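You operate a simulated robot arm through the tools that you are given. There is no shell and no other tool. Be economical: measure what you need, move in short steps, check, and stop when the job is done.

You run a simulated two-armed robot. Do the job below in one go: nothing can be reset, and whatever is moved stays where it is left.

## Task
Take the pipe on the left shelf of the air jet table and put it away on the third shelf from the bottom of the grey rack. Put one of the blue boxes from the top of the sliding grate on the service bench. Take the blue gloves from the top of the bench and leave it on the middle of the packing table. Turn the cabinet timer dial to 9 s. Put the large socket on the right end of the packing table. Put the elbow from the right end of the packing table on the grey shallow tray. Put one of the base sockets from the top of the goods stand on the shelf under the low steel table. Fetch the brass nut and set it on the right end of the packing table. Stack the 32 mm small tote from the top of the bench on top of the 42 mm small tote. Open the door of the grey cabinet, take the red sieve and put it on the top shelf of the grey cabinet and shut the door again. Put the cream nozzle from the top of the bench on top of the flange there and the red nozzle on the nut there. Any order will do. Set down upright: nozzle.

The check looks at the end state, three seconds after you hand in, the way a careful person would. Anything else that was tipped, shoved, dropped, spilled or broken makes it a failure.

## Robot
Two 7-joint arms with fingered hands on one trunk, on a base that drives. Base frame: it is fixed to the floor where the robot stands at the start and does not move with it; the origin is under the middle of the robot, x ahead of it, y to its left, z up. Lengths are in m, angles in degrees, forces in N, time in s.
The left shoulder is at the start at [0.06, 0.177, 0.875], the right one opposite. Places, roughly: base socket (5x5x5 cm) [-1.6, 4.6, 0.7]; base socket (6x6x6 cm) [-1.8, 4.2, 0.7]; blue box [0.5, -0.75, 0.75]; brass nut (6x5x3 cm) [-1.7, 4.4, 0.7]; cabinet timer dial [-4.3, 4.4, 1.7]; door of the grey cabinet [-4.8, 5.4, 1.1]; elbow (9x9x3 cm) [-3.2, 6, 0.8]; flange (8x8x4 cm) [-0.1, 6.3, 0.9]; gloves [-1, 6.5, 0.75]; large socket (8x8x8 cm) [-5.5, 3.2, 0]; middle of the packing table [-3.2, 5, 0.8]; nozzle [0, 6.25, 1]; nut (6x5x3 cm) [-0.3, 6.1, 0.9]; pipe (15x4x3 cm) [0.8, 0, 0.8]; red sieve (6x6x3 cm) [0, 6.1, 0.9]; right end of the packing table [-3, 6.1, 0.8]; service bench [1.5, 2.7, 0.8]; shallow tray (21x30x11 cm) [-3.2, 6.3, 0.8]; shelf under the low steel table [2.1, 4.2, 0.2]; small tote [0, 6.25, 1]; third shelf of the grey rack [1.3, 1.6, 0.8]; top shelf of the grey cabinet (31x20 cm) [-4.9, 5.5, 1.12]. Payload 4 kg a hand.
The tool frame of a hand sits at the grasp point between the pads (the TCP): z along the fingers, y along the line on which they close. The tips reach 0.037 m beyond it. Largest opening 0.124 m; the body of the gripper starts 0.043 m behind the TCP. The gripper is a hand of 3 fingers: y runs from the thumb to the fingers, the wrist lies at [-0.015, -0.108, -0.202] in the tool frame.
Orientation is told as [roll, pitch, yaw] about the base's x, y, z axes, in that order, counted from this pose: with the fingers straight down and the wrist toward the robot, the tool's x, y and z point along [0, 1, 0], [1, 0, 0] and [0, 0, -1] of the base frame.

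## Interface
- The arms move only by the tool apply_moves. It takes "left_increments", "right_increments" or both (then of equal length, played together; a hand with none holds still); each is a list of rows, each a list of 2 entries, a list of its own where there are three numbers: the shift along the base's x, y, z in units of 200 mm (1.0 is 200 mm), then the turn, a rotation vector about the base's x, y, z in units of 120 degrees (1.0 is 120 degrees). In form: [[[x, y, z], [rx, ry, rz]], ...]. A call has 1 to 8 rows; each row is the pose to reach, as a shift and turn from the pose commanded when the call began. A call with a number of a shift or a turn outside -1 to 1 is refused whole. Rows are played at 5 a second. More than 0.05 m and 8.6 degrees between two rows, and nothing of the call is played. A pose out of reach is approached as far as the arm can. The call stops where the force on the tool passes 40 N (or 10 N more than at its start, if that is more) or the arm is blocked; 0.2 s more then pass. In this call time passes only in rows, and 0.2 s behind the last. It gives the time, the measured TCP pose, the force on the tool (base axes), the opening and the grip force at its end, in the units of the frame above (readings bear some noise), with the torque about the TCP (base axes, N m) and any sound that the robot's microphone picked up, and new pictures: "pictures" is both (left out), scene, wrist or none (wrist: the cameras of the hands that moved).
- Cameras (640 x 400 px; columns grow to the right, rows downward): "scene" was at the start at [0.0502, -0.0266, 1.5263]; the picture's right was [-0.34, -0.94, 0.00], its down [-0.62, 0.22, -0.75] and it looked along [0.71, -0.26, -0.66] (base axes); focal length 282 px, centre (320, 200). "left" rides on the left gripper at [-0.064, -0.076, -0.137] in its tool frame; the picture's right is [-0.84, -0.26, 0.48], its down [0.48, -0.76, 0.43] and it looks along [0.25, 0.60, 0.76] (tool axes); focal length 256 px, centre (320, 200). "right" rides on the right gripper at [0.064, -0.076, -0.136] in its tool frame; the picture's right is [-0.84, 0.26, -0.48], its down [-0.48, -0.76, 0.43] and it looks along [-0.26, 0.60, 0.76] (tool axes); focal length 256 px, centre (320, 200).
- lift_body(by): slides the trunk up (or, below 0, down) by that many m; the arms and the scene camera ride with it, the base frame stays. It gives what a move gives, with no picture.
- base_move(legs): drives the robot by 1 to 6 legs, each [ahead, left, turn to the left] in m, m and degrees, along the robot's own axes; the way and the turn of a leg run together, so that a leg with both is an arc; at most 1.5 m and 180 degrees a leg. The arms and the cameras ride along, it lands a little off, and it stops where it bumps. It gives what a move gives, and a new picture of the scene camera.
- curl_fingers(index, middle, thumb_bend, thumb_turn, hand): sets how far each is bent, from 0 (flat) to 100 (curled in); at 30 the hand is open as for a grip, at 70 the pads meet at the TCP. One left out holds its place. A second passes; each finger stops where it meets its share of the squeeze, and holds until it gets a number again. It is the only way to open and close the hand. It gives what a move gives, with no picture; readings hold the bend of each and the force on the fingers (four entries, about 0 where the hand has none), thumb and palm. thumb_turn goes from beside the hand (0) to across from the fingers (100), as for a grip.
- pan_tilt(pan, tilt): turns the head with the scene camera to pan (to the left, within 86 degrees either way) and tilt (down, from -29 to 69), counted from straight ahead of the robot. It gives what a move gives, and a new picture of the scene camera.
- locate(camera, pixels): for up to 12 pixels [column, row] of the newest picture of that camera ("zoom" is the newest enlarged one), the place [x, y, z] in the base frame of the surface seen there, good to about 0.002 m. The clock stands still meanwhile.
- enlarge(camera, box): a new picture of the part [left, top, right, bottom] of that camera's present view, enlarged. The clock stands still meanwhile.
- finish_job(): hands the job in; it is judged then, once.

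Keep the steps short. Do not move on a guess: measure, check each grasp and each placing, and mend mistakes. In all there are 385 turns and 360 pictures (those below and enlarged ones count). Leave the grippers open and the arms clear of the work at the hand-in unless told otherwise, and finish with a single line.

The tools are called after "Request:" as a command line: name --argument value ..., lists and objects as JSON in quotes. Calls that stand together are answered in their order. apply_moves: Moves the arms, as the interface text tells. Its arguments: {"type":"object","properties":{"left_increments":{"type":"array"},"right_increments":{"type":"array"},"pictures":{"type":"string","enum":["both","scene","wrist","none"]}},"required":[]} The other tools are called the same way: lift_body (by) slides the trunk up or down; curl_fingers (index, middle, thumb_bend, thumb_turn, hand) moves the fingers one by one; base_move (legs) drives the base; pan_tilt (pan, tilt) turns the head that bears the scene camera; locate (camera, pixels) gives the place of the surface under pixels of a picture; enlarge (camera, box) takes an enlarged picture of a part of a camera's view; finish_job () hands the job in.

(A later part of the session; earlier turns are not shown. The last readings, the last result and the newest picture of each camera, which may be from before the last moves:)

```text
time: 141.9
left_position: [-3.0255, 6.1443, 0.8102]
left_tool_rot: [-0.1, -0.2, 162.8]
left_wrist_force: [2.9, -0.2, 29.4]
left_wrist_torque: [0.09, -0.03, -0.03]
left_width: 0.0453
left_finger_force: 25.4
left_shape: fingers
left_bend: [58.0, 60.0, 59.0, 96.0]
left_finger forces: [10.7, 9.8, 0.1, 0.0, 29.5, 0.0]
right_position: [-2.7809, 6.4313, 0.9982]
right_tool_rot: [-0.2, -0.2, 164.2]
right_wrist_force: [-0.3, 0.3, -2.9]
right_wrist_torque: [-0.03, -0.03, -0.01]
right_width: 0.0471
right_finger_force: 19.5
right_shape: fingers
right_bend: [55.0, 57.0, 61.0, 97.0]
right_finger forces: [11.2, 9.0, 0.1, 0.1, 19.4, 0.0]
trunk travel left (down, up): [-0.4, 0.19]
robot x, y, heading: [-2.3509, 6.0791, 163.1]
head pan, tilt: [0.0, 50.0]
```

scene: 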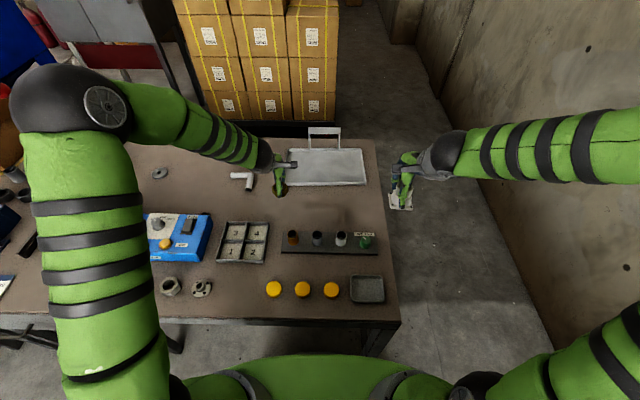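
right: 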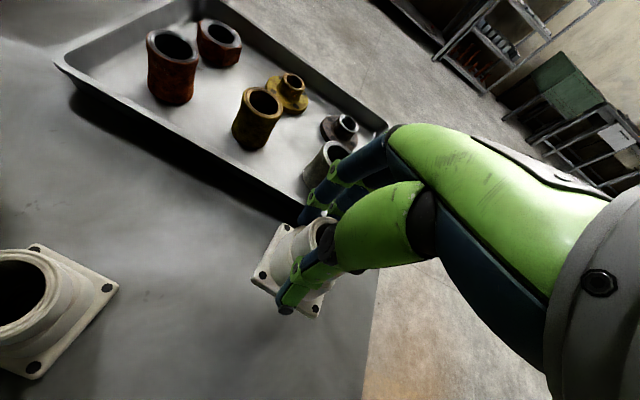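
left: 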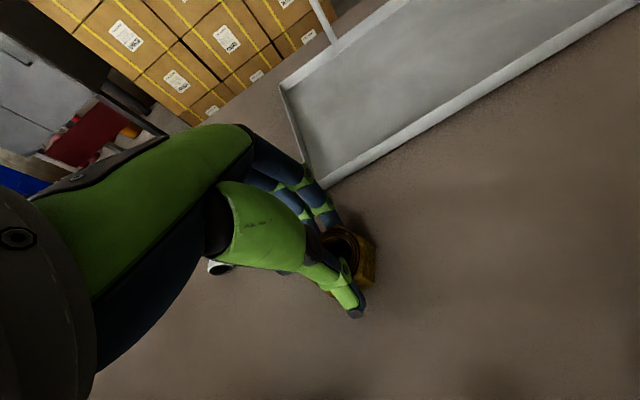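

Contact (29 N). I ease up 5 mm and open stepwise.

Request:
apply_moves --left_increments '[[[0, 0, 0.02], [0, 0, 0]]]' --pictures "none"

Request:
curl_fingers --hand "left" --index 57 --middle 57 --thumb_bend 57

Request:
curl_fingers --hand "left" --index 44 --middle 44 --thumb_bend 44

Request:
apply_moves --left_increments '[[[0, 0, 0.15], [0, 0, 0]], [[0, 0, 0.35], [0, 0, 0]], [[0, 0, 0.55], [0, 0, 0]]]' --pictures "wrist"

```text
time: 142.3
left_position: [-3.024, 6.1424, 0.8103]
left_tool_rot: [-0.1, 0.3, 162.9]
left_wrist_force: [-1.4, 3.8, 17.0]
left_wrist_torque: [0.27, 0.2, -0.06]
left_width: 0.0449
left_finger_force: 21.5
left_shape: fingers
left_bend: [58.0, 60.0, 59.0, 96.0]
left_finger forces: [11.4, 10.2, 0.0, 0.0, 21.3, 0.1]
right_position: [-2.7817, 6.4315, 0.9963]
right_tool_rot: [-0.2, -0.2, 164.3]
right_wrist_force: [0.4, 0.9, -1.3]
right_wrist_torque: [0.0, 0.0, 0.01]
right_width: 0.047
right_finger_force: 20.3
right_shape: fingers
right_bend: [55.0, 57.0, 61.0, 97.0]
right_finger forces: [11.3, 9.0, 0.0, 0.1, 19.4, 0.1]
trunk travel left (down, up): [-0.4, 0.19]
robot x, y, heading: [-2.3457, 6.0761, 163.0]
head pan, tilt: [0.0, 50.0]
```

```text
time: 143.3
left_position: [-3.0247, 6.1424, 0.8087]
left_tool_rot: [-0.1, 0.4, 162.8]
left_wrist_force: [-0.3, -0.2, -2.9]
left_wrist_torque: [-0.01, -0.03, -0.03]
left_width: 0.0493
left_finger_force: 1.6
left_shape: fingers
left_bend: [55.0, 56.0, 56.0, 97.0]
left_finger forces: [1.4, 0.8, 0.1, 0.0, 1.8, 0.0]
right_position: [-2.7824, 6.4317, 0.9969]
right_tool_rot: [-0.4, -0.1, 164.2]
right_wrist_force: [-1.3, -0.1, -2.3]
right_wrist_torque: [0.0, 0.02, 0.01]
right_width: 0.0468
right_finger_force: 19.7
right_shape: fingers
right_bend: [55.0, 57.0, 61.0, 97.0]
right_finger forces: [11.3, 9.0, 0.1, 0.0, 19.4, 0.0]
trunk travel left (down, up): [-0.4, 0.19]
robot x, y, heading: [-2.3478, 6.079, 163.1]
head pan, tilt: [0.0, 50.0]
```

```text
time: 144.3
left_position: [-3.0246, 6.142, 0.8101]
left_tool_rot: [-0.2, 0.3, 162.8]
left_wrist_force: [0.0, 0.1, -0.2]
left_wrist_torque: [-0.01, -0.01, 0.0]
left_width: 0.0807
left_finger_force: 0.0
left_shape: fingers
left_bend: [44.0, 44.0, 44.0, 97.0]
left_finger forces: [0.1, 0.0, 0.1, 0.0, 0.1, 0.0]
right_position: [-2.7824, 6.4314, 0.9959]
right_tool_rot: [-0.3, -0.1, 164.2]
right_wrist_force: [0.5, 1.0, -1.7]
right_wrist_torque: [-0.02, 0.0, -0.01]
right_width: 0.0469
right_finger_force: 20.0
right_shape: fingers
right_bend: [55.0, 57.0, 61.0, 97.0]
right_finger forces: [11.4, 9.0, 0.1, 0.1, 19.4, 0.1]
trunk travel left (down, up): [-0.4, 0.19]
robot x, y, heading: [-2.3486, 6.078, 163.0]
head pan, tilt: [0.0, 50.0]
```

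```text
time: 145.1
left_position: [-3.0215, 6.1425, 0.9198]
left_tool_rot: [-0.1, 0.3, 162.9]
left_wrist_force: [-0.4, -0.3, 0.4]
left_wrist_torque: [-0.01, 0.01, -0.02]
left_width: 0.0807
left_finger_force: 0.0
left_shape: fingers
left_bend: [44.0, 44.0, 44.0, 97.0]
left_finger forces: [0.0, 0.0, 0.1, 0.0, 0.1, 0.0]
right_position: [-2.7825, 6.4308, 0.9957]
right_tool_rot: [-0.3, -0.1, 164.4]
right_wrist_force: [-0.9, -0.1, -1.4]
right_wrist_torque: [-0.01, -0.02, -0.01]
right_width: 0.0471
right_finger_force: 20.0
right_shape: fingers
right_bend: [55.0, 57.0, 61.0, 97.0]
right_finger forces: [11.4, 9.0, 0.1, 0.0, 19.5, 0.0]
trunk travel left (down, up): [-0.4, 0.19]
robot x, y, heading: [-2.3452, 6.0811, 163.1]
head pan, tilt: [0.0, 50.0]
```

left: 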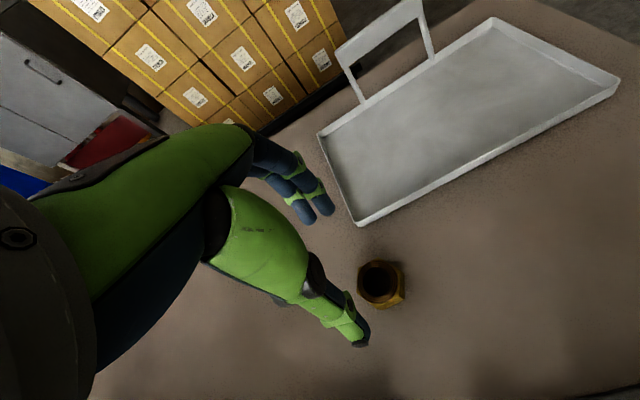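

The nut stands flat. Now the elbow: I enlarge it and measure.

Request:
enlarge --camera "scene" --box '[200, 120, 400, 240]'

```text
3.20 times, centred on (300, 180) of scene
```

zoom: 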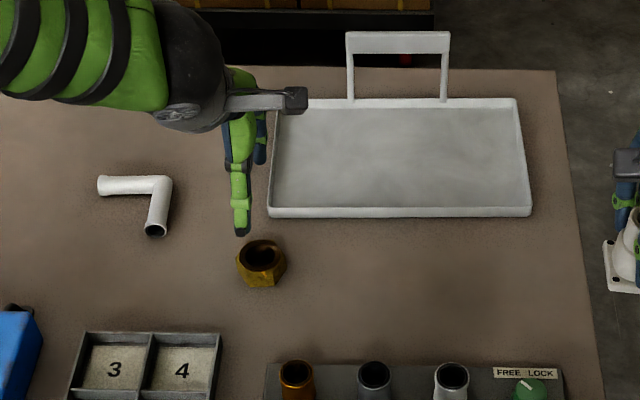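

Request:
locate --camera "zoom" --pixels '[[102, 184], [135, 184], [166, 184], [161, 205], [154, 226], [125, 184], [340, 160], [400, 160], [300, 210], [510, 210], [400, 110], [285, 112]]'

```text
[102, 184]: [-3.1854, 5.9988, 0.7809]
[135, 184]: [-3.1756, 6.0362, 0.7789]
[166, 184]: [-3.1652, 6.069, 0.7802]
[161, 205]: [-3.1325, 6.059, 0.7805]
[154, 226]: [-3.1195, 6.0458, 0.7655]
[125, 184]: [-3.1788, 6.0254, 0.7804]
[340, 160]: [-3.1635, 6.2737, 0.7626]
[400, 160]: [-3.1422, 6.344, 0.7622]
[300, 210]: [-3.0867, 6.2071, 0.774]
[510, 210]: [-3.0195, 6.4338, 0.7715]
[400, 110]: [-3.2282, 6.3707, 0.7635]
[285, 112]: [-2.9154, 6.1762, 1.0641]
```

At table height the arm reaches much farther than at the floor, so the elbow at about 0.8 m should be reachable. I move above the elbow's long arm at [-3.177,6.030].

Request:
apply_moves --left_increments '[[[-0.195, -0.14, 0], [0, 0, 0]], [[-0.39, -0.28, 0], [0, 0, 0]], [[-0.58, -0.42, 0], [0, 0, 0.005]], [[-0.775, -0.56, 0], [0, 0, 0.01]], [[-0.775, -0.56, -0.2], [0, 0, 0.01]]]' --pictures "wrist"

```text
time: 146.3
left_position: [-3.1805, 6.0326, 0.8782]
left_tool_rot: [-0.1, 0.3, 164.0]
left_wrist_force: [0.3, 0.0, -0.6]
left_wrist_torque: [-0.01, 0.03, -0.01]
left_width: 0.0808
left_finger_force: 0.0
left_shape: fingers
left_bend: [44.0, 44.0, 44.0, 98.0]
left_finger forces: [0.0, 0.0, 0.0, 0.0, 0.1, 0.0]
right_position: [-2.7825, 6.4316, 0.9943]
right_tool_rot: [-0.3, -0.1, 164.3]
right_wrist_force: [0.9, -0.1, -1.8]
right_wrist_torque: [0.01, -0.01, -0.02]
right_width: 0.0471
right_finger_force: 20.3
right_shape: fingers
right_bend: [55.0, 57.0, 61.0, 97.0]
right_finger forces: [11.1, 8.9, 0.1, 0.0, 19.3, 0.0]
trunk travel left (down, up): [-0.4, 0.19]
robot x, y, heading: [-2.3447, 6.0756, 163.0]
head pan, tilt: [0.0, 50.0]
```

left: 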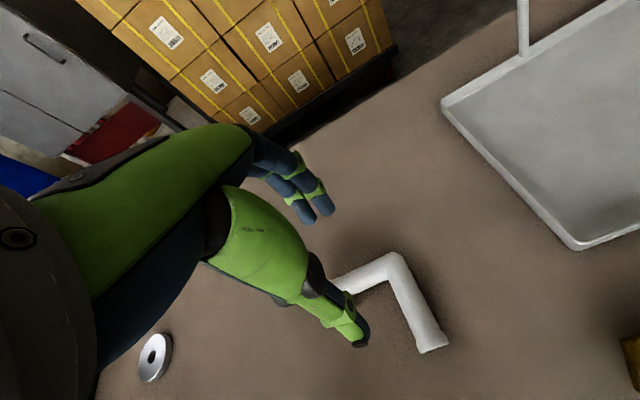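

Reached; the elbow's arm is right below. I correct by 6 mm away from me and lower to 0.806.

Request:
apply_moves --left_increments '[[[-0.02, 0.01, -0.12], [0, 0, 0]], [[-0.03, 0.01, -0.24], [0, 0, 0]], [[-0.03, 0.01, -0.34], [0, 0, 0]], [[-0.03, 0.01, -0.36], [0, 0, 0]]]' --pictures "wrist"

```text
time: 147.3
left_position: [-3.1862, 6.0336, 0.8067]
left_tool_rot: [-0.1, 0.4, 164.1]
left_wrist_force: [0.1, -0.4, 0.5]
left_wrist_torque: [0.01, -0.01, -0.01]
left_width: 0.0807
left_finger_force: 0.1
left_shape: fingers
left_bend: [44.0, 44.0, 44.0, 98.0]
left_finger forces: [0.0, 0.0, 0.1, 0.0, 0.0, 0.0]
right_position: [-2.7826, 6.4322, 0.996]
right_tool_rot: [-0.3, -0.1, 164.3]
right_wrist_force: [-0.2, -0.1, -1.6]
right_wrist_torque: [0.01, -0.02, 0.01]
right_width: 0.0468
right_finger_force: 19.7
right_shape: fingers
right_bend: [55.0, 57.0, 61.0, 97.0]
right_finger forces: [11.1, 9.0, 0.0, 0.1, 19.3, 0.0]
trunk travel left (down, up): [-0.4, 0.19]
robot x, y, heading: [-2.3488, 6.0775, 162.9]
head pan, tilt: [0.0, 50.0]
```

left: 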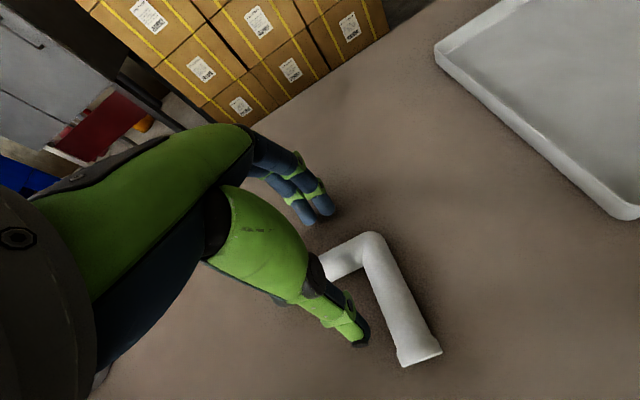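

The thumb is close beside the elbow's short arm. I shift 7 mm away from it, then close.

Request:
apply_moves --left_increments '[[[-0.01, -0.035, -0.01], [0, 0, 0]]]' --pictures "none"

Request:
curl_fingers --hand "left" --index 69 --middle 69 --thumb_bend 69

Request:
apply_moves --left_increments '[[[0, 0, 0.03], [0, 0, 0]], [[0, 0, 0.15], [0, 0, 0]], [[0, 0, 0.35], [0, 0, 0]]]' --pictures "both"

```text
time: 147.7
left_position: [-3.1877, 6.0263, 0.8063]
left_tool_rot: [-0.1, 0.4, 164.2]
left_wrist_force: [-0.1, -0.9, -0.4]
left_wrist_torque: [-0.01, 0.0, 0.03]
left_width: 0.0807
left_finger_force: 0.0
left_shape: fingers
left_bend: [44.0, 44.0, 44.0, 98.0]
left_finger forces: [0.1, 0.1, 0.1, 0.0, 0.1, 0.0]
right_position: [-2.783, 6.4315, 0.9964]
right_tool_rot: [-0.3, -0.1, 164.4]
right_wrist_force: [0.0, -0.7, -1.2]
right_wrist_torque: [-0.01, 0.02, 0.01]
right_width: 0.047
right_finger_force: 19.6
right_shape: fingers
right_bend: [55.0, 57.0, 61.0, 97.0]
right_finger forces: [11.1, 9.0, 0.0, 0.1, 19.4, 0.0]
trunk travel left (down, up): [-0.4, 0.19]
robot x, y, heading: [-2.3469, 6.0779, 163.3]
head pan, tilt: [0.0, 50.0]
```

```text
time: 148.7
left_position: [-3.1863, 6.0257, 0.8058]
left_tool_rot: [-0.1, 0.3, 164.0]
left_wrist_force: [0.1, -0.5, 0.4]
left_wrist_torque: [0.01, -0.01, 0.0]
left_width: 0.0198
left_finger_force: 9.3
left_shape: fingers
left_bend: [65.0, 66.0, 66.0, 97.0]
left_finger forces: [5.3, 3.9, 0.1, 0.0, 9.8, 0.0]
right_position: [-2.7819, 6.4313, 0.9955]
right_tool_rot: [-0.3, -0.1, 164.3]
right_wrist_force: [0.3, 0.1, -2.4]
right_wrist_torque: [0.0, -0.03, 0.01]
right_width: 0.0471
right_finger_force: 19.4
right_shape: fingers
right_bend: [55.0, 57.0, 61.0, 97.0]
right_finger forces: [11.3, 9.1, 0.0, 0.0, 19.3, 0.1]
trunk travel left (down, up): [-0.4, 0.19]
robot x, y, heading: [-2.3459, 6.0802, 163.1]
head pan, tilt: [0.0, 50.0]
```

```text
time: 149.5
left_position: [-3.1858, 6.0284, 0.8771]
left_tool_rot: [-0.1, 0.3, 164.0]
left_wrist_force: [-0.3, -0.2, -1.2]
left_wrist_torque: [-0.01, 0.04, 0.01]
left_width: 0.0196
left_finger_force: 9.2
left_shape: fingers
left_bend: [65.0, 66.0, 66.0, 97.0]
left_finger forces: [5.0, 4.0, 0.1, 0.0, 9.1, 0.0]
right_position: [-2.7823, 6.4309, 0.9951]
right_tool_rot: [-0.4, -0.1, 164.3]
right_wrist_force: [-0.4, 0.2, -1.3]
right_wrist_torque: [-0.05, 0.0, -0.01]
right_width: 0.0473
right_finger_force: 19.8
right_shape: fingers
right_bend: [55.0, 57.0, 61.0, 97.0]
right_finger forces: [11.2, 9.1, 0.0, 0.1, 19.3, 0.0]
trunk travel left (down, up): [-0.4, 0.19]
robot x, y, heading: [-2.3489, 6.0754, 162.9]
head pan, tilt: [0.0, 50.0]
```

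scene: 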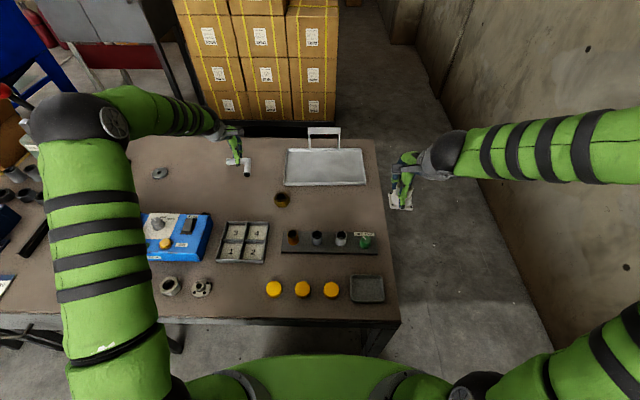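
left: 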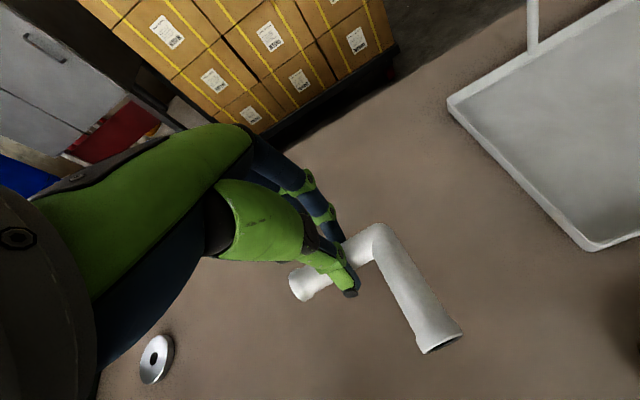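

The elbow is held. Target in the tray: [-3.147,6.295], clear of the handle. I move there in two calls.

Request:
apply_moves --left_increments '[[[0.03, 0.19, 0.1], [0, 0, 0]], [[0.06, 0.39, 0.1], [0, 0, 0]], [[0.09, 0.6, 0.1], [0, 0, 0]], [[0.12, 0.8, 0.1], [0, 0, 0]], [[0.15, 0.98, 0.1], [0, 0, 0]]]' --pictures "none"

Request:
apply_moves --left_increments '[[[0.02, 0.18, 0], [0, 0, 0]], [[0.045, 0.355, 0], [0, 0, 0]], [[0.045, 0.355, 0], [0, 0, 0]]]' --pictures "both"

```text
time: 150.7
left_position: [-3.155, 6.2206, 0.8974]
left_tool_rot: [0.0, 0.3, 164.1]
left_wrist_force: [0.6, 0.3, -1.0]
left_wrist_torque: [-0.02, 0.01, 0.0]
left_width: 0.0196
left_finger_force: 8.6
left_shape: fingers
left_bend: [65.0, 66.0, 66.0, 97.0]
left_finger forces: [5.0, 3.9, 0.0, 0.1, 9.0, 0.0]
right_position: [-2.782, 6.4312, 0.996]
right_tool_rot: [-0.4, -0.1, 164.2]
right_wrist_force: [0.3, 0.2, -1.4]
right_wrist_torque: [0.02, -0.02, -0.04]
right_width: 0.047
right_finger_force: 19.9
right_shape: fingers
right_bend: [55.0, 57.0, 61.0, 97.0]
right_finger forces: [11.1, 9.1, 0.1, 0.1, 19.4, 0.0]
trunk travel left (down, up): [-0.4, 0.19]
robot x, y, heading: [-2.345, 6.0811, 162.9]
head pan, tilt: [0.0, 50.0]
```

```text
time: 151.5
left_position: [-3.1477, 6.2933, 0.8983]
left_tool_rot: [-0.1, 0.3, 164.2]
left_wrist_force: [0.5, 0.0, -1.3]
left_wrist_torque: [-0.02, 0.03, 0.02]
left_width: 0.0197
left_finger_force: 9.2
left_shape: fingers
left_bend: [65.0, 66.0, 66.0, 97.0]
left_finger forces: [5.0, 3.9, 0.1, 0.1, 9.1, 0.0]
right_position: [-2.7831, 6.4311, 0.9957]
right_tool_rot: [-0.2, -0.1, 164.3]
right_wrist_force: [-0.2, -0.5, -2.5]
right_wrist_torque: [0.01, -0.02, 0.02]
right_width: 0.0471
right_finger_force: 19.3
right_shape: fingers
right_bend: [55.0, 57.0, 61.0, 97.0]
right_finger forces: [11.2, 9.0, 0.0, 0.0, 19.3, 0.1]
trunk travel left (down, up): [-0.4, 0.19]
robot x, y, heading: [-2.3452, 6.0753, 162.9]
head pan, tilt: [0.0, 50.0]
```

scene: 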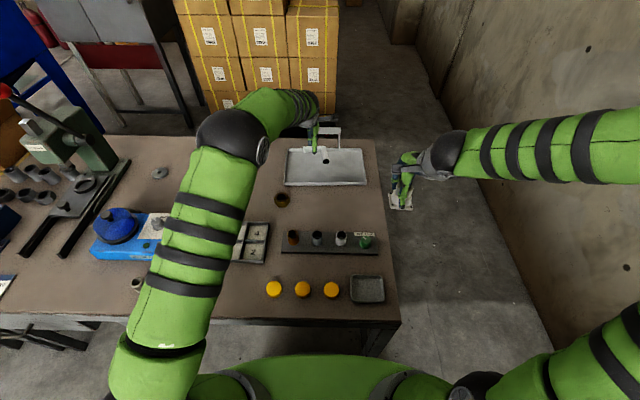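
left: 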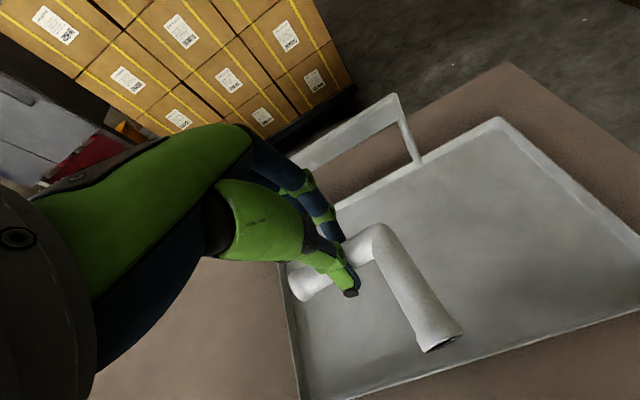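

I check where the tray's handle stands relative to the fingers before lowering.

Request:
locate --camera "left" --pixels '[[388, 103], [415, 155], [305, 160], [340, 205], [310, 400], [440, 345], [300, 300]]'

```text
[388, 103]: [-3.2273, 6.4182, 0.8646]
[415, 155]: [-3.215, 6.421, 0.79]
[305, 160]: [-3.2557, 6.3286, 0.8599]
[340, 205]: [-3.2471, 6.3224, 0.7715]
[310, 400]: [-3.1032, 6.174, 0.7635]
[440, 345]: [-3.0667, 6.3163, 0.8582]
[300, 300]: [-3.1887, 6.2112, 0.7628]
```

The handle is 0.114 m beyond the TCP, enough. I shift 1 cm toward me and lower into the tray.

Request:
apply_moves --left_increments '[[[0.05, 0.0, -0.15], [0, 0, 0]], [[0.055, 0.0, -0.3], [0, 0, 0]], [[0.055, 0.0, -0.41], [0, 0, 0]], [[0.055, 0.0, -0.44], [0, 0, 0]], [[0.055, 0.0, -0.455], [0, 0, 0]]]' --pictures "wrist"

```text
time: 152.7
left_position: [-3.1366, 6.2957, 0.8093]
left_tool_rot: [-0.1, 0.0, 164.0]
left_wrist_force: [0.2, -1.5, 23.2]
left_wrist_torque: [-0.02, -0.22, 0.0]
left_width: 0.0196
left_finger_force: 15.3
left_shape: fingers
left_bend: [65.0, 66.0, 66.0, 97.0]
left_finger forces: [6.3, 4.8, 0.1, 0.1, 19.6, 0.0]
right_position: [-2.781, 6.4307, 0.9977]
right_tool_rot: [-0.4, -0.2, 164.3]
right_wrist_force: [-0.7, -0.5, -1.4]
right_wrist_torque: [0.03, -0.03, 0.03]
right_width: 0.0469
right_finger_force: 20.0
right_shape: fingers
right_bend: [55.0, 57.0, 61.0, 97.0]
right_finger forces: [11.2, 9.0, 0.1, 0.1, 19.3, 0.1]
trunk travel left (down, up): [-0.4, 0.19]
robot x, y, heading: [-2.3442, 6.0765, 163.0]
head pan, tilt: [0.0, 50.0]
```

left: 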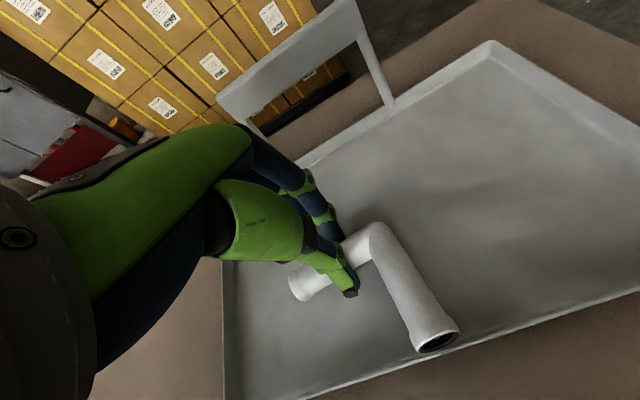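

The elbow sits inside the tray at floor height. I ease up 3 mm and release in small steps.

Request:
apply_moves --left_increments '[[[-0.02, 0.005, 0.018], [0, 0, 0]]]' --pictures "none"

Request:
curl_fingers --hand "left" --index 62 --middle 62 --thumb_bend 62

Request:
curl_fingers --hand "left" --index 54 --middle 54 --thumb_bend 54

Request:
apply_moves --left_increments '[[[0, 0, 0.1], [0, 0, 0]], [[0, 0, 0.3], [0, 0, 0]], [[0, 0, 0.5], [0, 0, 0]], [[0.1, 0, 0.7], [0, 0, 0]], [[0.3, 0, 0.85], [0, 0, 0]]]' --pictures "both"

```text
time: 153.1
left_position: [-3.1393, 6.2956, 0.8094]
left_tool_rot: [0.0, 0.3, 164.0]
left_wrist_force: [5.5, -2.4, 18.2]
left_wrist_torque: [0.05, -0.43, -0.04]
left_width: 0.0197
left_finger_force: 14.8
left_shape: fingers
left_bend: [66.0, 67.0, 65.0, 97.0]
left_finger forces: [4.3, 2.9, 0.1, 0.0, 20.8, 0.0]
right_position: [-2.7809, 6.4318, 0.9975]
right_tool_rot: [-0.2, -0.2, 164.3]
right_wrist_force: [-0.9, -0.5, -1.8]
right_wrist_torque: [-0.02, -0.01, -0.02]
right_width: 0.0469
right_finger_force: 19.6
right_shape: fingers
right_bend: [55.0, 57.0, 61.0, 97.0]
right_finger forces: [11.2, 9.0, 0.1, 0.0, 19.3, 0.0]
trunk travel left (down, up): [-0.4, 0.19]
robot x, y, heading: [-2.3487, 6.0772, 163.1]
head pan, tilt: [0.0, 50.0]
```

```text
time: 154.1
left_position: [-3.1406, 6.2956, 0.8081]
left_tool_rot: [-0.1, 0.3, 164.1]
left_wrist_force: [0.0, -0.3, -0.5]
left_wrist_torque: [0.01, -0.01, 0.03]
left_width: 0.0257
left_finger_force: 0.3
left_shape: fingers
left_bend: [62.0, 62.0, 62.0, 97.0]
left_finger forces: [0.1, 0.0, 0.0, 0.0, 0.3, 0.0]
right_position: [-2.7823, 6.4308, 0.9962]
right_tool_rot: [-0.3, -0.1, 164.3]
right_wrist_force: [-0.2, 0.8, -1.3]
right_wrist_torque: [0.01, -0.01, -0.01]
right_width: 0.0471
right_finger_force: 19.2
right_shape: fingers
right_bend: [55.0, 57.0, 61.0, 97.0]
right_finger forces: [11.2, 9.0, 0.1, 0.1, 19.3, 0.0]
trunk travel left (down, up): [-0.4, 0.19]
robot x, y, heading: [-2.3448, 6.0796, 162.9]
head pan, tilt: [0.0, 50.0]
```

```text
time: 155.1
left_position: [-3.1393, 6.2956, 0.8094]
left_tool_rot: [0.0, 0.3, 164.1]
left_wrist_force: [0.2, 0.1, -0.1]
left_wrist_torque: [0.02, 0.0, 0.0]
left_width: 0.0499
left_finger_force: 0.0
left_shape: fingers
left_bend: [54.0, 54.0, 54.0, 97.0]
left_finger forces: [0.1, 0.1, 0.1, 0.1, 0.0, 0.0]
right_position: [-2.7827, 6.4327, 0.9967]
right_tool_rot: [-0.3, -0.1, 164.2]
right_wrist_force: [-0.6, 0.1, -1.9]
right_wrist_torque: [0.01, 0.01, 0.0]
right_width: 0.0471
right_finger_force: 19.4
right_shape: fingers
right_bend: [55.0, 57.0, 61.0, 97.0]
right_finger forces: [11.2, 9.0, 0.0, 0.1, 19.3, 0.0]
trunk travel left (down, up): [-0.4, 0.19]
robot x, y, heading: [-2.3451, 6.0778, 162.9]
head pan, tilt: [0.0, 50.0]
```

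```text
time: 156.3
left_position: [-3.079, 6.2928, 0.9775]
left_tool_rot: [-0.1, 0.3, 164.1]
left_wrist_force: [0.7, -1.2, -0.2]
left_wrist_torque: [0.03, 0.03, -0.01]
left_width: 0.0493
left_finger_force: 0.1
left_shape: fingers
left_bend: [54.0, 54.0, 54.0, 97.0]
left_finger forces: [0.0, 0.0, 0.1, 0.0, 0.0, 0.0]
right_position: [-2.782, 6.4323, 0.996]
right_tool_rot: [-0.2, -0.2, 164.3]
right_wrist_force: [-0.3, 0.2, -1.5]
right_wrist_torque: [0.0, -0.02, -0.04]
right_width: 0.047
right_finger_force: 19.7
right_shape: fingers
right_bend: [55.0, 57.0, 61.0, 97.0]
right_finger forces: [11.2, 8.9, 0.0, 0.0, 19.4, 0.1]
trunk travel left (down, up): [-0.4, 0.19]
robot x, y, heading: [-2.3452, 6.0769, 163.0]
head pan, tilt: [0.0, 50.0]
```

scene: 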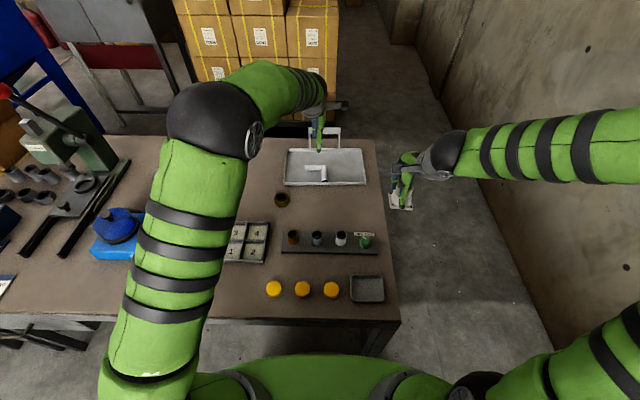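
left: 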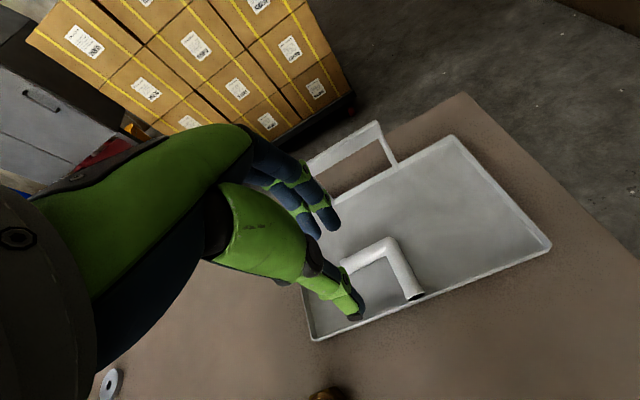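

The elbow lies in the tray. I draw the left hand back over the table, then back away and turn to the bench.

Request:
apply_moves --left_increments '[[[0.17, -0.17, 0.05], [0, 0, 0]], [[0.34, -0.34, 0.1], [0, 0, 0]], [[0.51, -0.51, 0.1], [0, 0, 0]], [[0.68, -0.68, 0.1], [0, 0, 0]], [[0.85, -0.85, 0.1], [0, 0, 0]], [[0.97, -0.97, 0.1], [0, 0, 0]]]' --pictures "none"

Request:
base_move --legs '[[-0.5, 0.3, 0], [0, 0, -91]]'

```text
time: 157.7
left_position: [-2.8884, 6.0988, 0.9996]
left_tool_rot: [-0.1, 0.3, 164.1]
left_wrist_force: [0.2, 0.4, 1.1]
left_wrist_torque: [0.03, 0.02, 0.01]
left_width: 0.0496
left_finger_force: 0.1
left_shape: fingers
left_bend: [54.0, 54.0, 54.0, 98.0]
left_finger forces: [0.1, 0.1, 0.1, 0.0, 0.1, 0.0]
right_position: [-2.7831, 6.4301, 0.9956]
right_tool_rot: [-0.3, -0.1, 164.3]
right_wrist_force: [-0.4, -0.6, -1.2]
right_wrist_torque: [-0.01, 0.05, 0.02]
right_width: 0.0469
right_finger_force: 19.7
right_shape: fingers
right_bend: [55.0, 57.0, 61.0, 97.0]
right_finger forces: [11.2, 9.0, 0.1, 0.0, 19.3, 0.1]
trunk travel left (down, up): [-0.4, 0.19]
robot x, y, heading: [-2.3492, 6.0766, 163.0]
head pan, tilt: [0.0, 50.0]
```

```text
time: 164.8
left_position: [-1.9299, 6.1831, 0.9991]
left_tool_rot: [-0.1, 0.3, 73.8]
left_wrist_force: [-0.2, 0.5, -0.4]
left_wrist_torque: [0.04, -0.01, -0.02]
left_width: 0.0494
left_finger_force: 0.1
left_shape: fingers
left_bend: [54.0, 54.0, 54.0, 98.0]
left_finger forces: [0.1, 0.0, 0.0, 0.0, 0.0, 0.1]
right_position: [-1.5975, 6.0765, 0.9959]
right_tool_rot: [-0.3, 0.0, 74.0]
right_wrist_force: [-0.4, 0.0, -2.0]
right_wrist_torque: [-0.03, 0.01, 0.0]
right_width: 0.0466
right_finger_force: 19.0
right_shape: fingers
right_bend: [55.0, 58.0, 61.0, 97.0]
right_finger forces: [10.9, 8.7, 0.0, 0.1, 18.8, 0.0]
trunk travel left (down, up): [-0.4, 0.19]
robot x, y, heading: [-1.9544, 5.6411, 72.5]
head pan, tilt: [0.0, 50.0]
```

scene: 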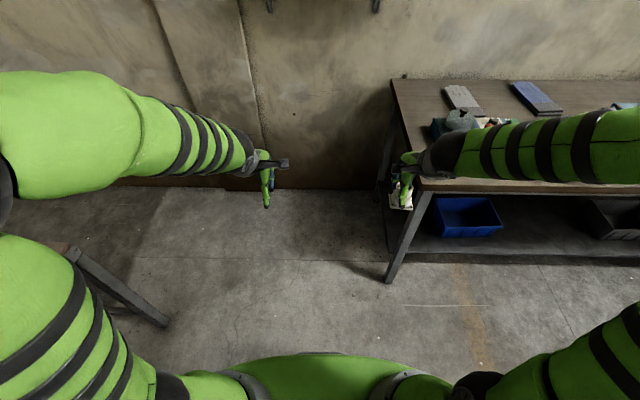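

The right hand is near the bench's corner. I back off 0.13 m, then slide right 0.8 m and look.

Request:
base_move --legs '[[-0.13, 0, 0], [0, -0.8, -1]]'

```text
time: 170.0
left_position: [-1.1976, 5.8102, 1.0001]
left_tool_rot: [-0.2, 0.3, 72.4]
left_wrist_force: [0.8, -0.1, -0.3]
left_wrist_torque: [0.01, 0.0, -0.02]
left_width: 0.0496
left_finger_force: 0.0
left_shape: fingers
left_bend: [54.0, 54.0, 54.0, 98.0]
left_finger forces: [0.0, 0.1, 0.0, 0.0, 0.0, 0.0]
right_position: [-0.8681, 5.6954, 0.9941]
right_tool_rot: [-0.3, 0.0, 72.5]
right_wrist_force: [0.2, 0.2, -2.1]
right_wrist_torque: [-0.02, 0.03, -0.05]
right_width: 0.0463
right_finger_force: 19.5
right_shape: fingers
right_bend: [55.0, 58.0, 61.0, 97.0]
right_finger forces: [11.0, 8.8, 0.0, 0.1, 18.9, 0.1]
trunk travel left (down, up): [-0.4, 0.19]
robot x, y, heading: [-1.239, 5.2685, 71.2]
head pan, tilt: [0.0, 50.0]
```

scene: 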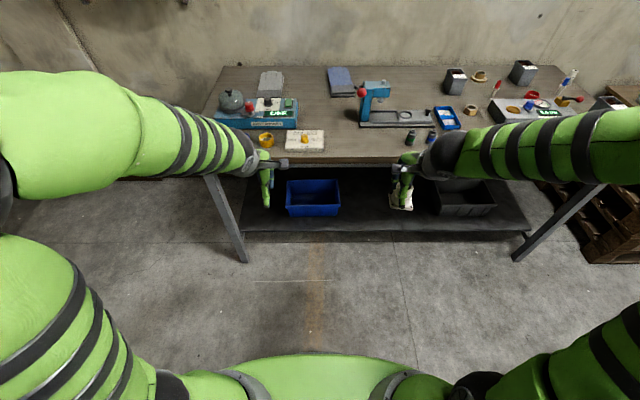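

I see a blue bundle at (340,80) and a grey one at (270,82). I enlarge the bench's top.

Request:
enlarge --camera "scene" --box '[210, 50, 430, 170]'

Request:
enlarge --camera "scene" --box '[400, 40, 640, 160]'

Request:
locate --camera "scene" --pixels '[[340, 80], [331, 70], [350, 70], [333, 92], [352, 92], [456, 82], [480, 76], [470, 108], [522, 72], [495, 90], [570, 80], [530, 95]]'

```text
2.91 times, centred on (320, 110) of scene
```

zoom: 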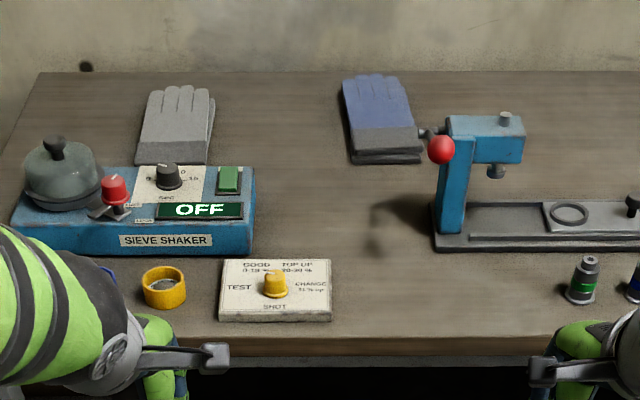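

```text
2.67 times, centred on (520, 100) of scene
```

zoom: 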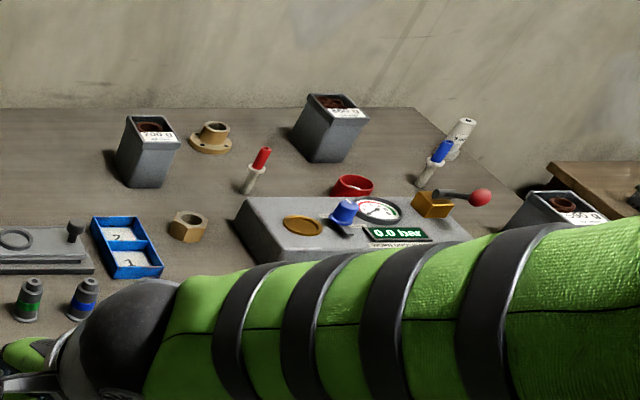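

```text
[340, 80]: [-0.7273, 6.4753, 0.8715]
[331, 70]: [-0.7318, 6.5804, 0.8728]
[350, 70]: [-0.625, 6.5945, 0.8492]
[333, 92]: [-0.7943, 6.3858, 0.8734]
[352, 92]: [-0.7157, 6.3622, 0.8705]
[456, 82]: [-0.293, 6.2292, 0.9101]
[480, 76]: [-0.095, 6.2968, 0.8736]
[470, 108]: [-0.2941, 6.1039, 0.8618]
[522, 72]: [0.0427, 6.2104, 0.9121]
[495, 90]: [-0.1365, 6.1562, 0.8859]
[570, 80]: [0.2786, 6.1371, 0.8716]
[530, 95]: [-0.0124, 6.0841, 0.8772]
```

I measure tall items (sealer head, red ball, shaker dome) so that neither hand hits them, and the glove outline.

Request:
locate --camera "scene" --pixels '[[361, 101], [376, 84], [383, 92], [382, 83], [230, 99], [410, 137], [430, 134], [283, 105], [340, 108], [300, 95], [328, 80], [445, 110]]'

```text
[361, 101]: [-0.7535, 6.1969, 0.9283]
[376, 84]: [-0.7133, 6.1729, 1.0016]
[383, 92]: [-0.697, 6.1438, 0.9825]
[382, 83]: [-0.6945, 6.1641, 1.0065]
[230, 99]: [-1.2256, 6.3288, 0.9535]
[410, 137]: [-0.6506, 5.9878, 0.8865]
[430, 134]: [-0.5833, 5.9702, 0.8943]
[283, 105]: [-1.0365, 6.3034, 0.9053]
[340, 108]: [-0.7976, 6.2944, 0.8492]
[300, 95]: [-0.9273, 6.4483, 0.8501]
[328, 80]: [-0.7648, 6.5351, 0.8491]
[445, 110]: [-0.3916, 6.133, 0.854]
```

The sealer's head reaches z 1.006 at [-0.70,6.16], so I raise both hands by 0.13 m before driving up.

Request:
apply_moves --left_increments '[[[0, 0, 0.22], [0, 0, 0]], [[0, 0, 0.44], [0, 0, 0]], [[0, 0, 0.65], [0, 0, 0]]]' --right_increments '[[[0, 0, 0.22], [0, 0, 0]], [[0, 0, 0.44], [0, 0, 0]], [[0, 0, 0.65], [0, 0, 0]]]' --pictures "none"

Request:
base_move --legs '[[0.3, -0.15, 0.4], [0.24, 0, 0]]'

```text
time: 170.8
left_position: [-1.1989, 5.81, 1.1271]
left_tool_rot: [0.0, 0.2, 72.4]
left_wrist_force: [0.2, 1.4, 0.6]
left_wrist_torque: [0.0, -0.01, 0.01]
left_width: 0.0496
left_finger_force: 0.0
left_shape: fingers
left_bend: [54.0, 54.0, 54.0, 98.0]
left_finger forces: [0.0, 0.0, 0.1, 0.1, 0.1, 0.1]
right_position: [-0.8697, 5.6968, 1.1281]
right_tool_rot: [-0.4, -0.1, 72.7]
right_wrist_force: [0.9, 0.5, -2.0]
right_wrist_torque: [-0.01, 0.01, 0.02]
right_width: 0.0464
right_finger_force: 18.9
right_shape: fingers
right_bend: [55.0, 58.0, 61.0, 97.0]
right_finger forces: [10.8, 8.7, 0.0, 0.0, 18.8, 0.0]
trunk travel left (down, up): [-0.4, 0.19]
robot x, y, heading: [-1.2352, 5.2676, 71.6]
head pan, tilt: [0.0, 50.0]
```

```text
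time: 174.4
left_position: [-0.8938, 6.2764, 1.129]
left_tool_rot: [0.0, 0.4, 73.0]
left_wrist_force: [0.8, 0.9, -0.3]
left_wrist_torque: [-0.02, -0.05, 0.04]
left_width: 0.0497
left_finger_force: 0.1
left_shape: fingers
left_bend: [54.0, 54.0, 54.0, 98.0]
left_finger forces: [0.0, 0.0, 0.0, 0.0, 0.1, 0.0]
right_position: [-0.5623, 6.1675, 1.1278]
right_tool_rot: [-0.3, -0.1, 73.3]
right_wrist_force: [-0.1, -0.3, -3.0]
right_wrist_torque: [-0.03, 0.03, -0.02]
right_width: 0.0463
right_finger_force: 19.1
right_shape: fingers
right_bend: [55.0, 58.0, 61.0, 97.0]
right_finger forces: [10.9, 8.8, 0.1, 0.0, 18.8, 0.0]
trunk travel left (down, up): [-0.4, 0.19]
robot x, y, heading: [-0.9235, 5.732, 72.1]
head pan, tilt: [0.0, 50.0]
```

scene: 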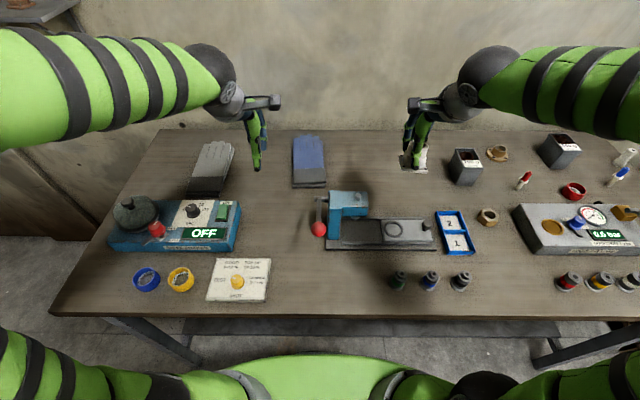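

Good view. I enlarge the gloves and measure their outline.

Request:
enlarge --camera "scene" --box '[250, 120, 370, 220]'

Request:
locate --camera "scene" --pixels '[[294, 140], [320, 140], [296, 160], [324, 160], [296, 180], [325, 180], [309, 160], [309, 178], [309, 140], [285, 160], [340, 160]]'

```text
4.00 times, centred on (310, 170) of scene
```

zoom: 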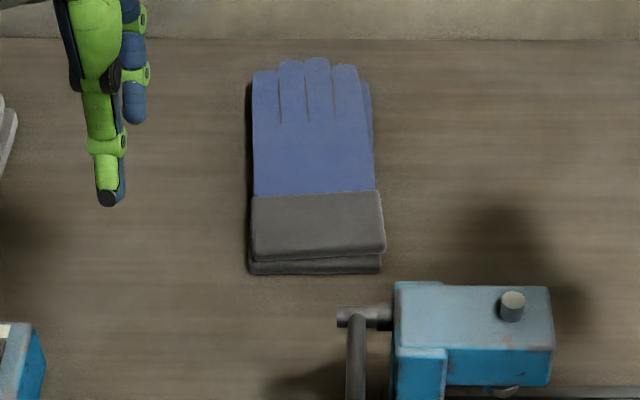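

```text
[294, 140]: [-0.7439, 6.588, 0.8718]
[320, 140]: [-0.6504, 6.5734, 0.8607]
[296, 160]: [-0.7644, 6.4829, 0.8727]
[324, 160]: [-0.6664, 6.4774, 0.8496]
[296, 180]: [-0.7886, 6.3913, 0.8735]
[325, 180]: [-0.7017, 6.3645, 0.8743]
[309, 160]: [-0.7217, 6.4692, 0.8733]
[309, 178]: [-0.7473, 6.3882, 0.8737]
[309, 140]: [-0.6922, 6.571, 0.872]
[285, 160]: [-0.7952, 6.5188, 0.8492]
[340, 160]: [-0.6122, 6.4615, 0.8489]
```

The gloves are about 0.09 m wide, axis at 73°. I turn the left hand by −90° (wrist to the left) and bring it over [-0.722,6.472], opened fully.

Request:
curl_fingers --hand "left" --index 30 --middle 30 --thumb_bend 30

Request:
apply_moves --left_increments '[[[0.03, 0.05, 0], [0, 0, -0.068]], [[0.06, 0.15, 0], [0, 0, -0.136]], [[0.1, 0.3, 0], [0, 0, -0.204]], [[0.15, 0.45, 0], [0, 0, -0.272]], [[0.2, 0.6, 0], [0, 0, -0.34]], [[0.25, 0.7, 0], [0, 0, -0.408]], [[0.3, 0.8, 0], [0, 0, -0.476]], [[0.35, 0.85, 0], [0, 0, -0.544]]]' --pictures "none"

Request:
apply_moves --left_increments '[[[0.17, 0.04, 0], [0, 0, -0.068]], [[0.34, 0.08, 0], [0, 0, -0.136]], [[0.51, 0.13, 0], [0, 0, -0.2035]], [[0.51, 0.13, -0.2], [0, 0, -0.2035]], [[0.51, 0.13, -0.4], [0, 0, -0.2035]]]' --pictures "both"

```text
time: 175.4
left_position: [-0.8952, 6.2765, 1.1287]
left_tool_rot: [-0.1, 0.4, 73.1]
left_wrist_force: [-0.2, 0.0, 0.6]
left_wrist_torque: [0.02, -0.02, 0.02]
left_width: 0.1233
left_finger_force: 0.1
left_shape: fingers
left_bend: [30.0, 30.0, 30.0, 98.0]
left_finger forces: [0.0, 0.0, 0.1, 0.0, 0.1, 0.1]
right_position: [-0.5633, 6.1668, 1.128]
right_tool_rot: [-0.3, -0.1, 73.2]
right_wrist_force: [1.3, -1.5, -2.1]
right_wrist_torque: [-0.04, -0.02, 0.0]
right_width: 0.0466
right_finger_force: 19.3
right_shape: fingers
right_bend: [55.0, 58.0, 61.0, 97.0]
right_finger forces: [10.9, 8.6, 0.1, 0.0, 18.8, 0.1]
trunk travel left (down, up): [-0.4, 0.19]
robot x, y, heading: [-0.9238, 5.7392, 71.7]
head pan, tilt: [0.0, 50.0]
```

```text
time: 177.2
left_position: [-0.8246, 6.4476, 1.1287]
left_tool_rot: [-0.2, 0.4, 7.8]
left_wrist_force: [-0.1, -0.1, 0.4]
left_wrist_torque: [0.0, -0.01, 0.01]
left_width: 0.1233
left_finger_force: 0.2
left_shape: fingers
left_bend: [30.0, 30.0, 30.0, 98.0]
left_finger forces: [0.0, 0.1, 0.0, 0.0, 0.0, 0.0]
right_position: [-0.5626, 6.1681, 1.1269]
right_tool_rot: [-0.3, -0.1, 73.3]
right_wrist_force: [-0.3, -0.5, -2.1]
right_wrist_torque: [-0.01, -0.01, -0.01]
right_width: 0.0464
right_finger_force: 19.2
right_shape: fingers
right_bend: [55.0, 58.0, 61.0, 97.0]
right_finger forces: [11.0, 8.7, 0.1, 0.0, 18.7, 0.1]
trunk travel left (down, up): [-0.4, 0.19]
robot x, y, heading: [-0.9252, 5.7347, 71.7]
head pan, tilt: [0.0, 50.0]
```

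```text
time: 178.4
left_position: [-0.7231, 6.4727, 1.0491]
left_tool_rot: [-0.1, 0.3, -16.6]
left_wrist_force: [-0.4, -0.5, 0.1]
left_wrist_torque: [0.0, 0.01, -0.02]
left_width: 0.1234
left_finger_force: 0.0
left_shape: fingers
left_bend: [30.0, 30.0, 30.0, 98.0]
left_finger forces: [0.1, 0.1, 0.0, 0.1, 0.0, 0.0]
left hand out of reach, approached as far as the arm can: row 3
right_position: [-0.5627, 6.167, 1.1272]
right_tool_rot: [-0.3, 0.0, 73.4]
right_wrist_force: [-0.3, -0.7, -1.2]
right_wrist_torque: [-0.01, 0.02, -0.01]
right_width: 0.0462
right_finger_force: 18.8
right_shape: fingers
right_bend: [55.0, 58.0, 61.0, 97.0]
right_finger forces: [10.9, 8.7, 0.0, 0.0, 18.7, 0.0]
trunk travel left (down, up): [-0.4, 0.19]
robot x, y, heading: [-0.9233, 5.7361, 71.7]
head pan, tilt: [0.0, 50.0]
```

scene: 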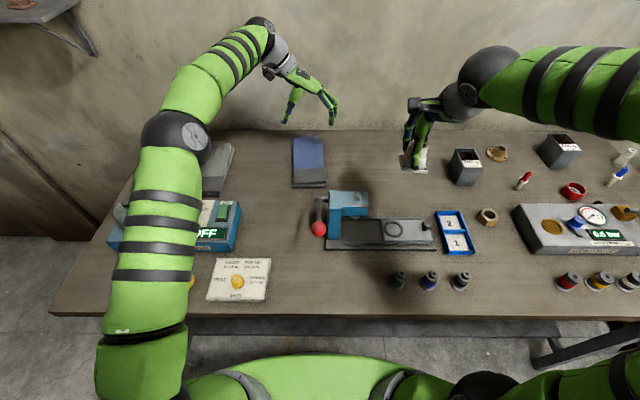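
left: 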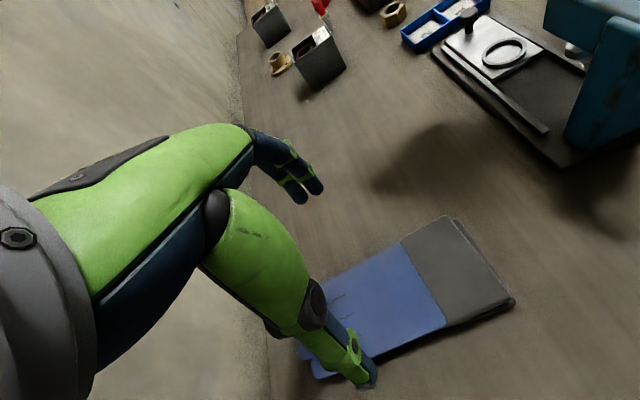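

The gloves' middle lies right under the TCP. I lower to about 0.896.

Request:
apply_moves --left_increments '[[[0, 0, -0.2], [0, 0, 0]], [[0, 0, -0.4], [0, 0, 0]], [[0, 0, -0.6], [0, 0, 0]], [[0, 0, -0.74], [0, 0, 0]], [[0, 0, -0.765], [0, 0, 0]]]' --pictures "wrist"

```text
time: 179.6
left_position: [-0.7229, 6.473, 0.8963]
left_tool_rot: [-0.1, 0.3, -16.5]
left_wrist_force: [0.7, 0.0, 0.1]
left_wrist_torque: [0.0, 0.0, 0.02]
left_width: 0.1234
left_finger_force: 0.1
left_shape: fingers
left_bend: [30.0, 30.0, 30.0, 98.0]
left_finger forces: [0.0, 0.1, 0.1, 0.0, 0.1, 0.1]
right_position: [-0.5631, 6.1678, 1.1273]
right_tool_rot: [-0.3, 0.0, 73.3]
right_wrist_force: [-0.4, 1.4, -1.7]
right_wrist_torque: [-0.03, -0.01, 0.01]
right_width: 0.0464
right_finger_force: 19.0
right_shape: fingers
right_bend: [55.0, 58.0, 61.0, 97.0]
right_finger forces: [10.8, 8.7, 0.1, 0.0, 18.6, 0.1]
trunk travel left (down, up): [-0.4, 0.19]
robot x, y, heading: [-0.9257, 5.7375, 72.2]
head pan, tilt: [0.0, 50.0]
```

left: 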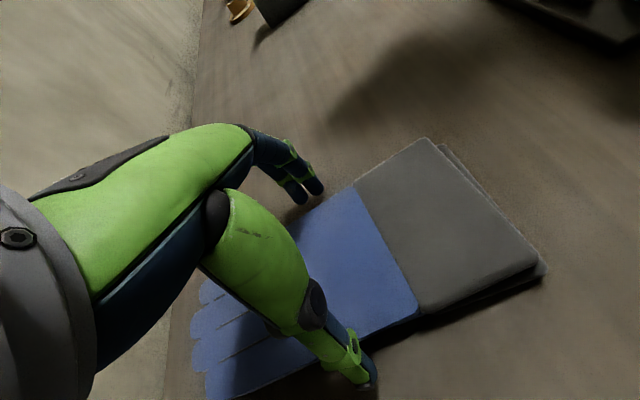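

The fingers straddle the gloves. I close.

Request:
curl_fingers --hand "left" --index 52 --middle 52 --thumb_bend 52

Request:
apply_moves --left_increments '[[[0, 0, 0.03], [0, 0, 0]], [[0, 0, 0.12], [0, 0, 0]], [[0, 0, 0.25], [0, 0, 0]]]' --pictures "wrist"

```text
time: 180.6
left_position: [-0.7217, 6.4723, 0.8975]
left_tool_rot: [0.0, 0.3, -16.6]
left_wrist_force: [3.8, 2.7, 8.4]
left_wrist_torque: [-0.05, -0.4, 0.12]
left_width: 0.1048
left_finger_force: 18.9
left_shape: fingers
left_bend: [40.0, 41.0, 43.0, 97.0]
left_finger forces: [11.2, 10.3, 0.0, 0.1, 16.3, 0.1]
right_position: [-0.5618, 6.1669, 1.128]
right_tool_rot: [-0.3, -0.2, 73.3]
right_wrist_force: [0.5, 0.4, -2.2]
right_wrist_torque: [0.0, 0.05, 0.02]
right_width: 0.0459
right_finger_force: 18.9
right_shape: fingers
right_bend: [55.0, 58.0, 61.0, 97.0]
right_finger forces: [10.7, 8.8, 0.1, 0.0, 18.8, 0.0]
trunk travel left (down, up): [-0.4, 0.19]
robot x, y, heading: [-0.9268, 5.7343, 71.9]
head pan, tilt: [0.0, 50.0]
```

```text
time: 181.4
left_position: [-0.7224, 6.4696, 0.946]
left_tool_rot: [0.0, 0.3, -16.5]
left_wrist_force: [1.0, -0.3, -1.8]
left_wrist_torque: [-0.03, 0.02, -0.01]
left_width: 0.1046
left_finger_force: 17.6
left_shape: fingers
left_bend: [40.0, 42.0, 43.0, 97.0]
left_finger forces: [10.2, 9.0, 0.0, 0.0, 15.8, 0.1]
right_position: [-0.5623, 6.167, 1.1272]
right_tool_rot: [-0.3, -0.1, 73.3]
right_wrist_force: [0.1, -0.5, -2.0]
right_wrist_torque: [0.03, -0.01, -0.01]
right_width: 0.046
right_finger_force: 18.7
right_shape: fingers
right_bend: [55.0, 58.0, 61.0, 97.0]
right_finger forces: [10.8, 8.7, 0.0, 0.0, 18.7, 0.0]
trunk travel left (down, up): [-0.4, 0.19]
robot x, y, heading: [-0.9245, 5.7374, 71.9]
head pan, tilt: [0.0, 50.0]
```

left: 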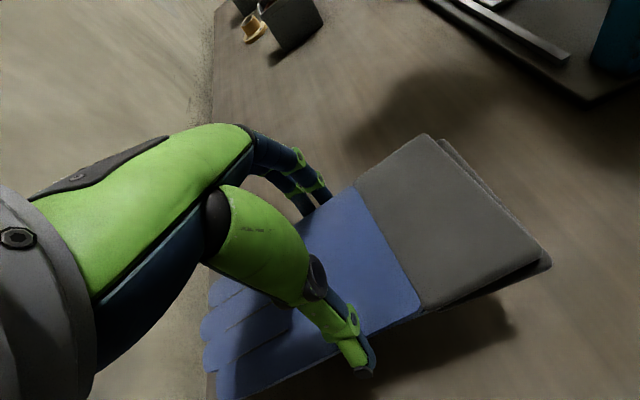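

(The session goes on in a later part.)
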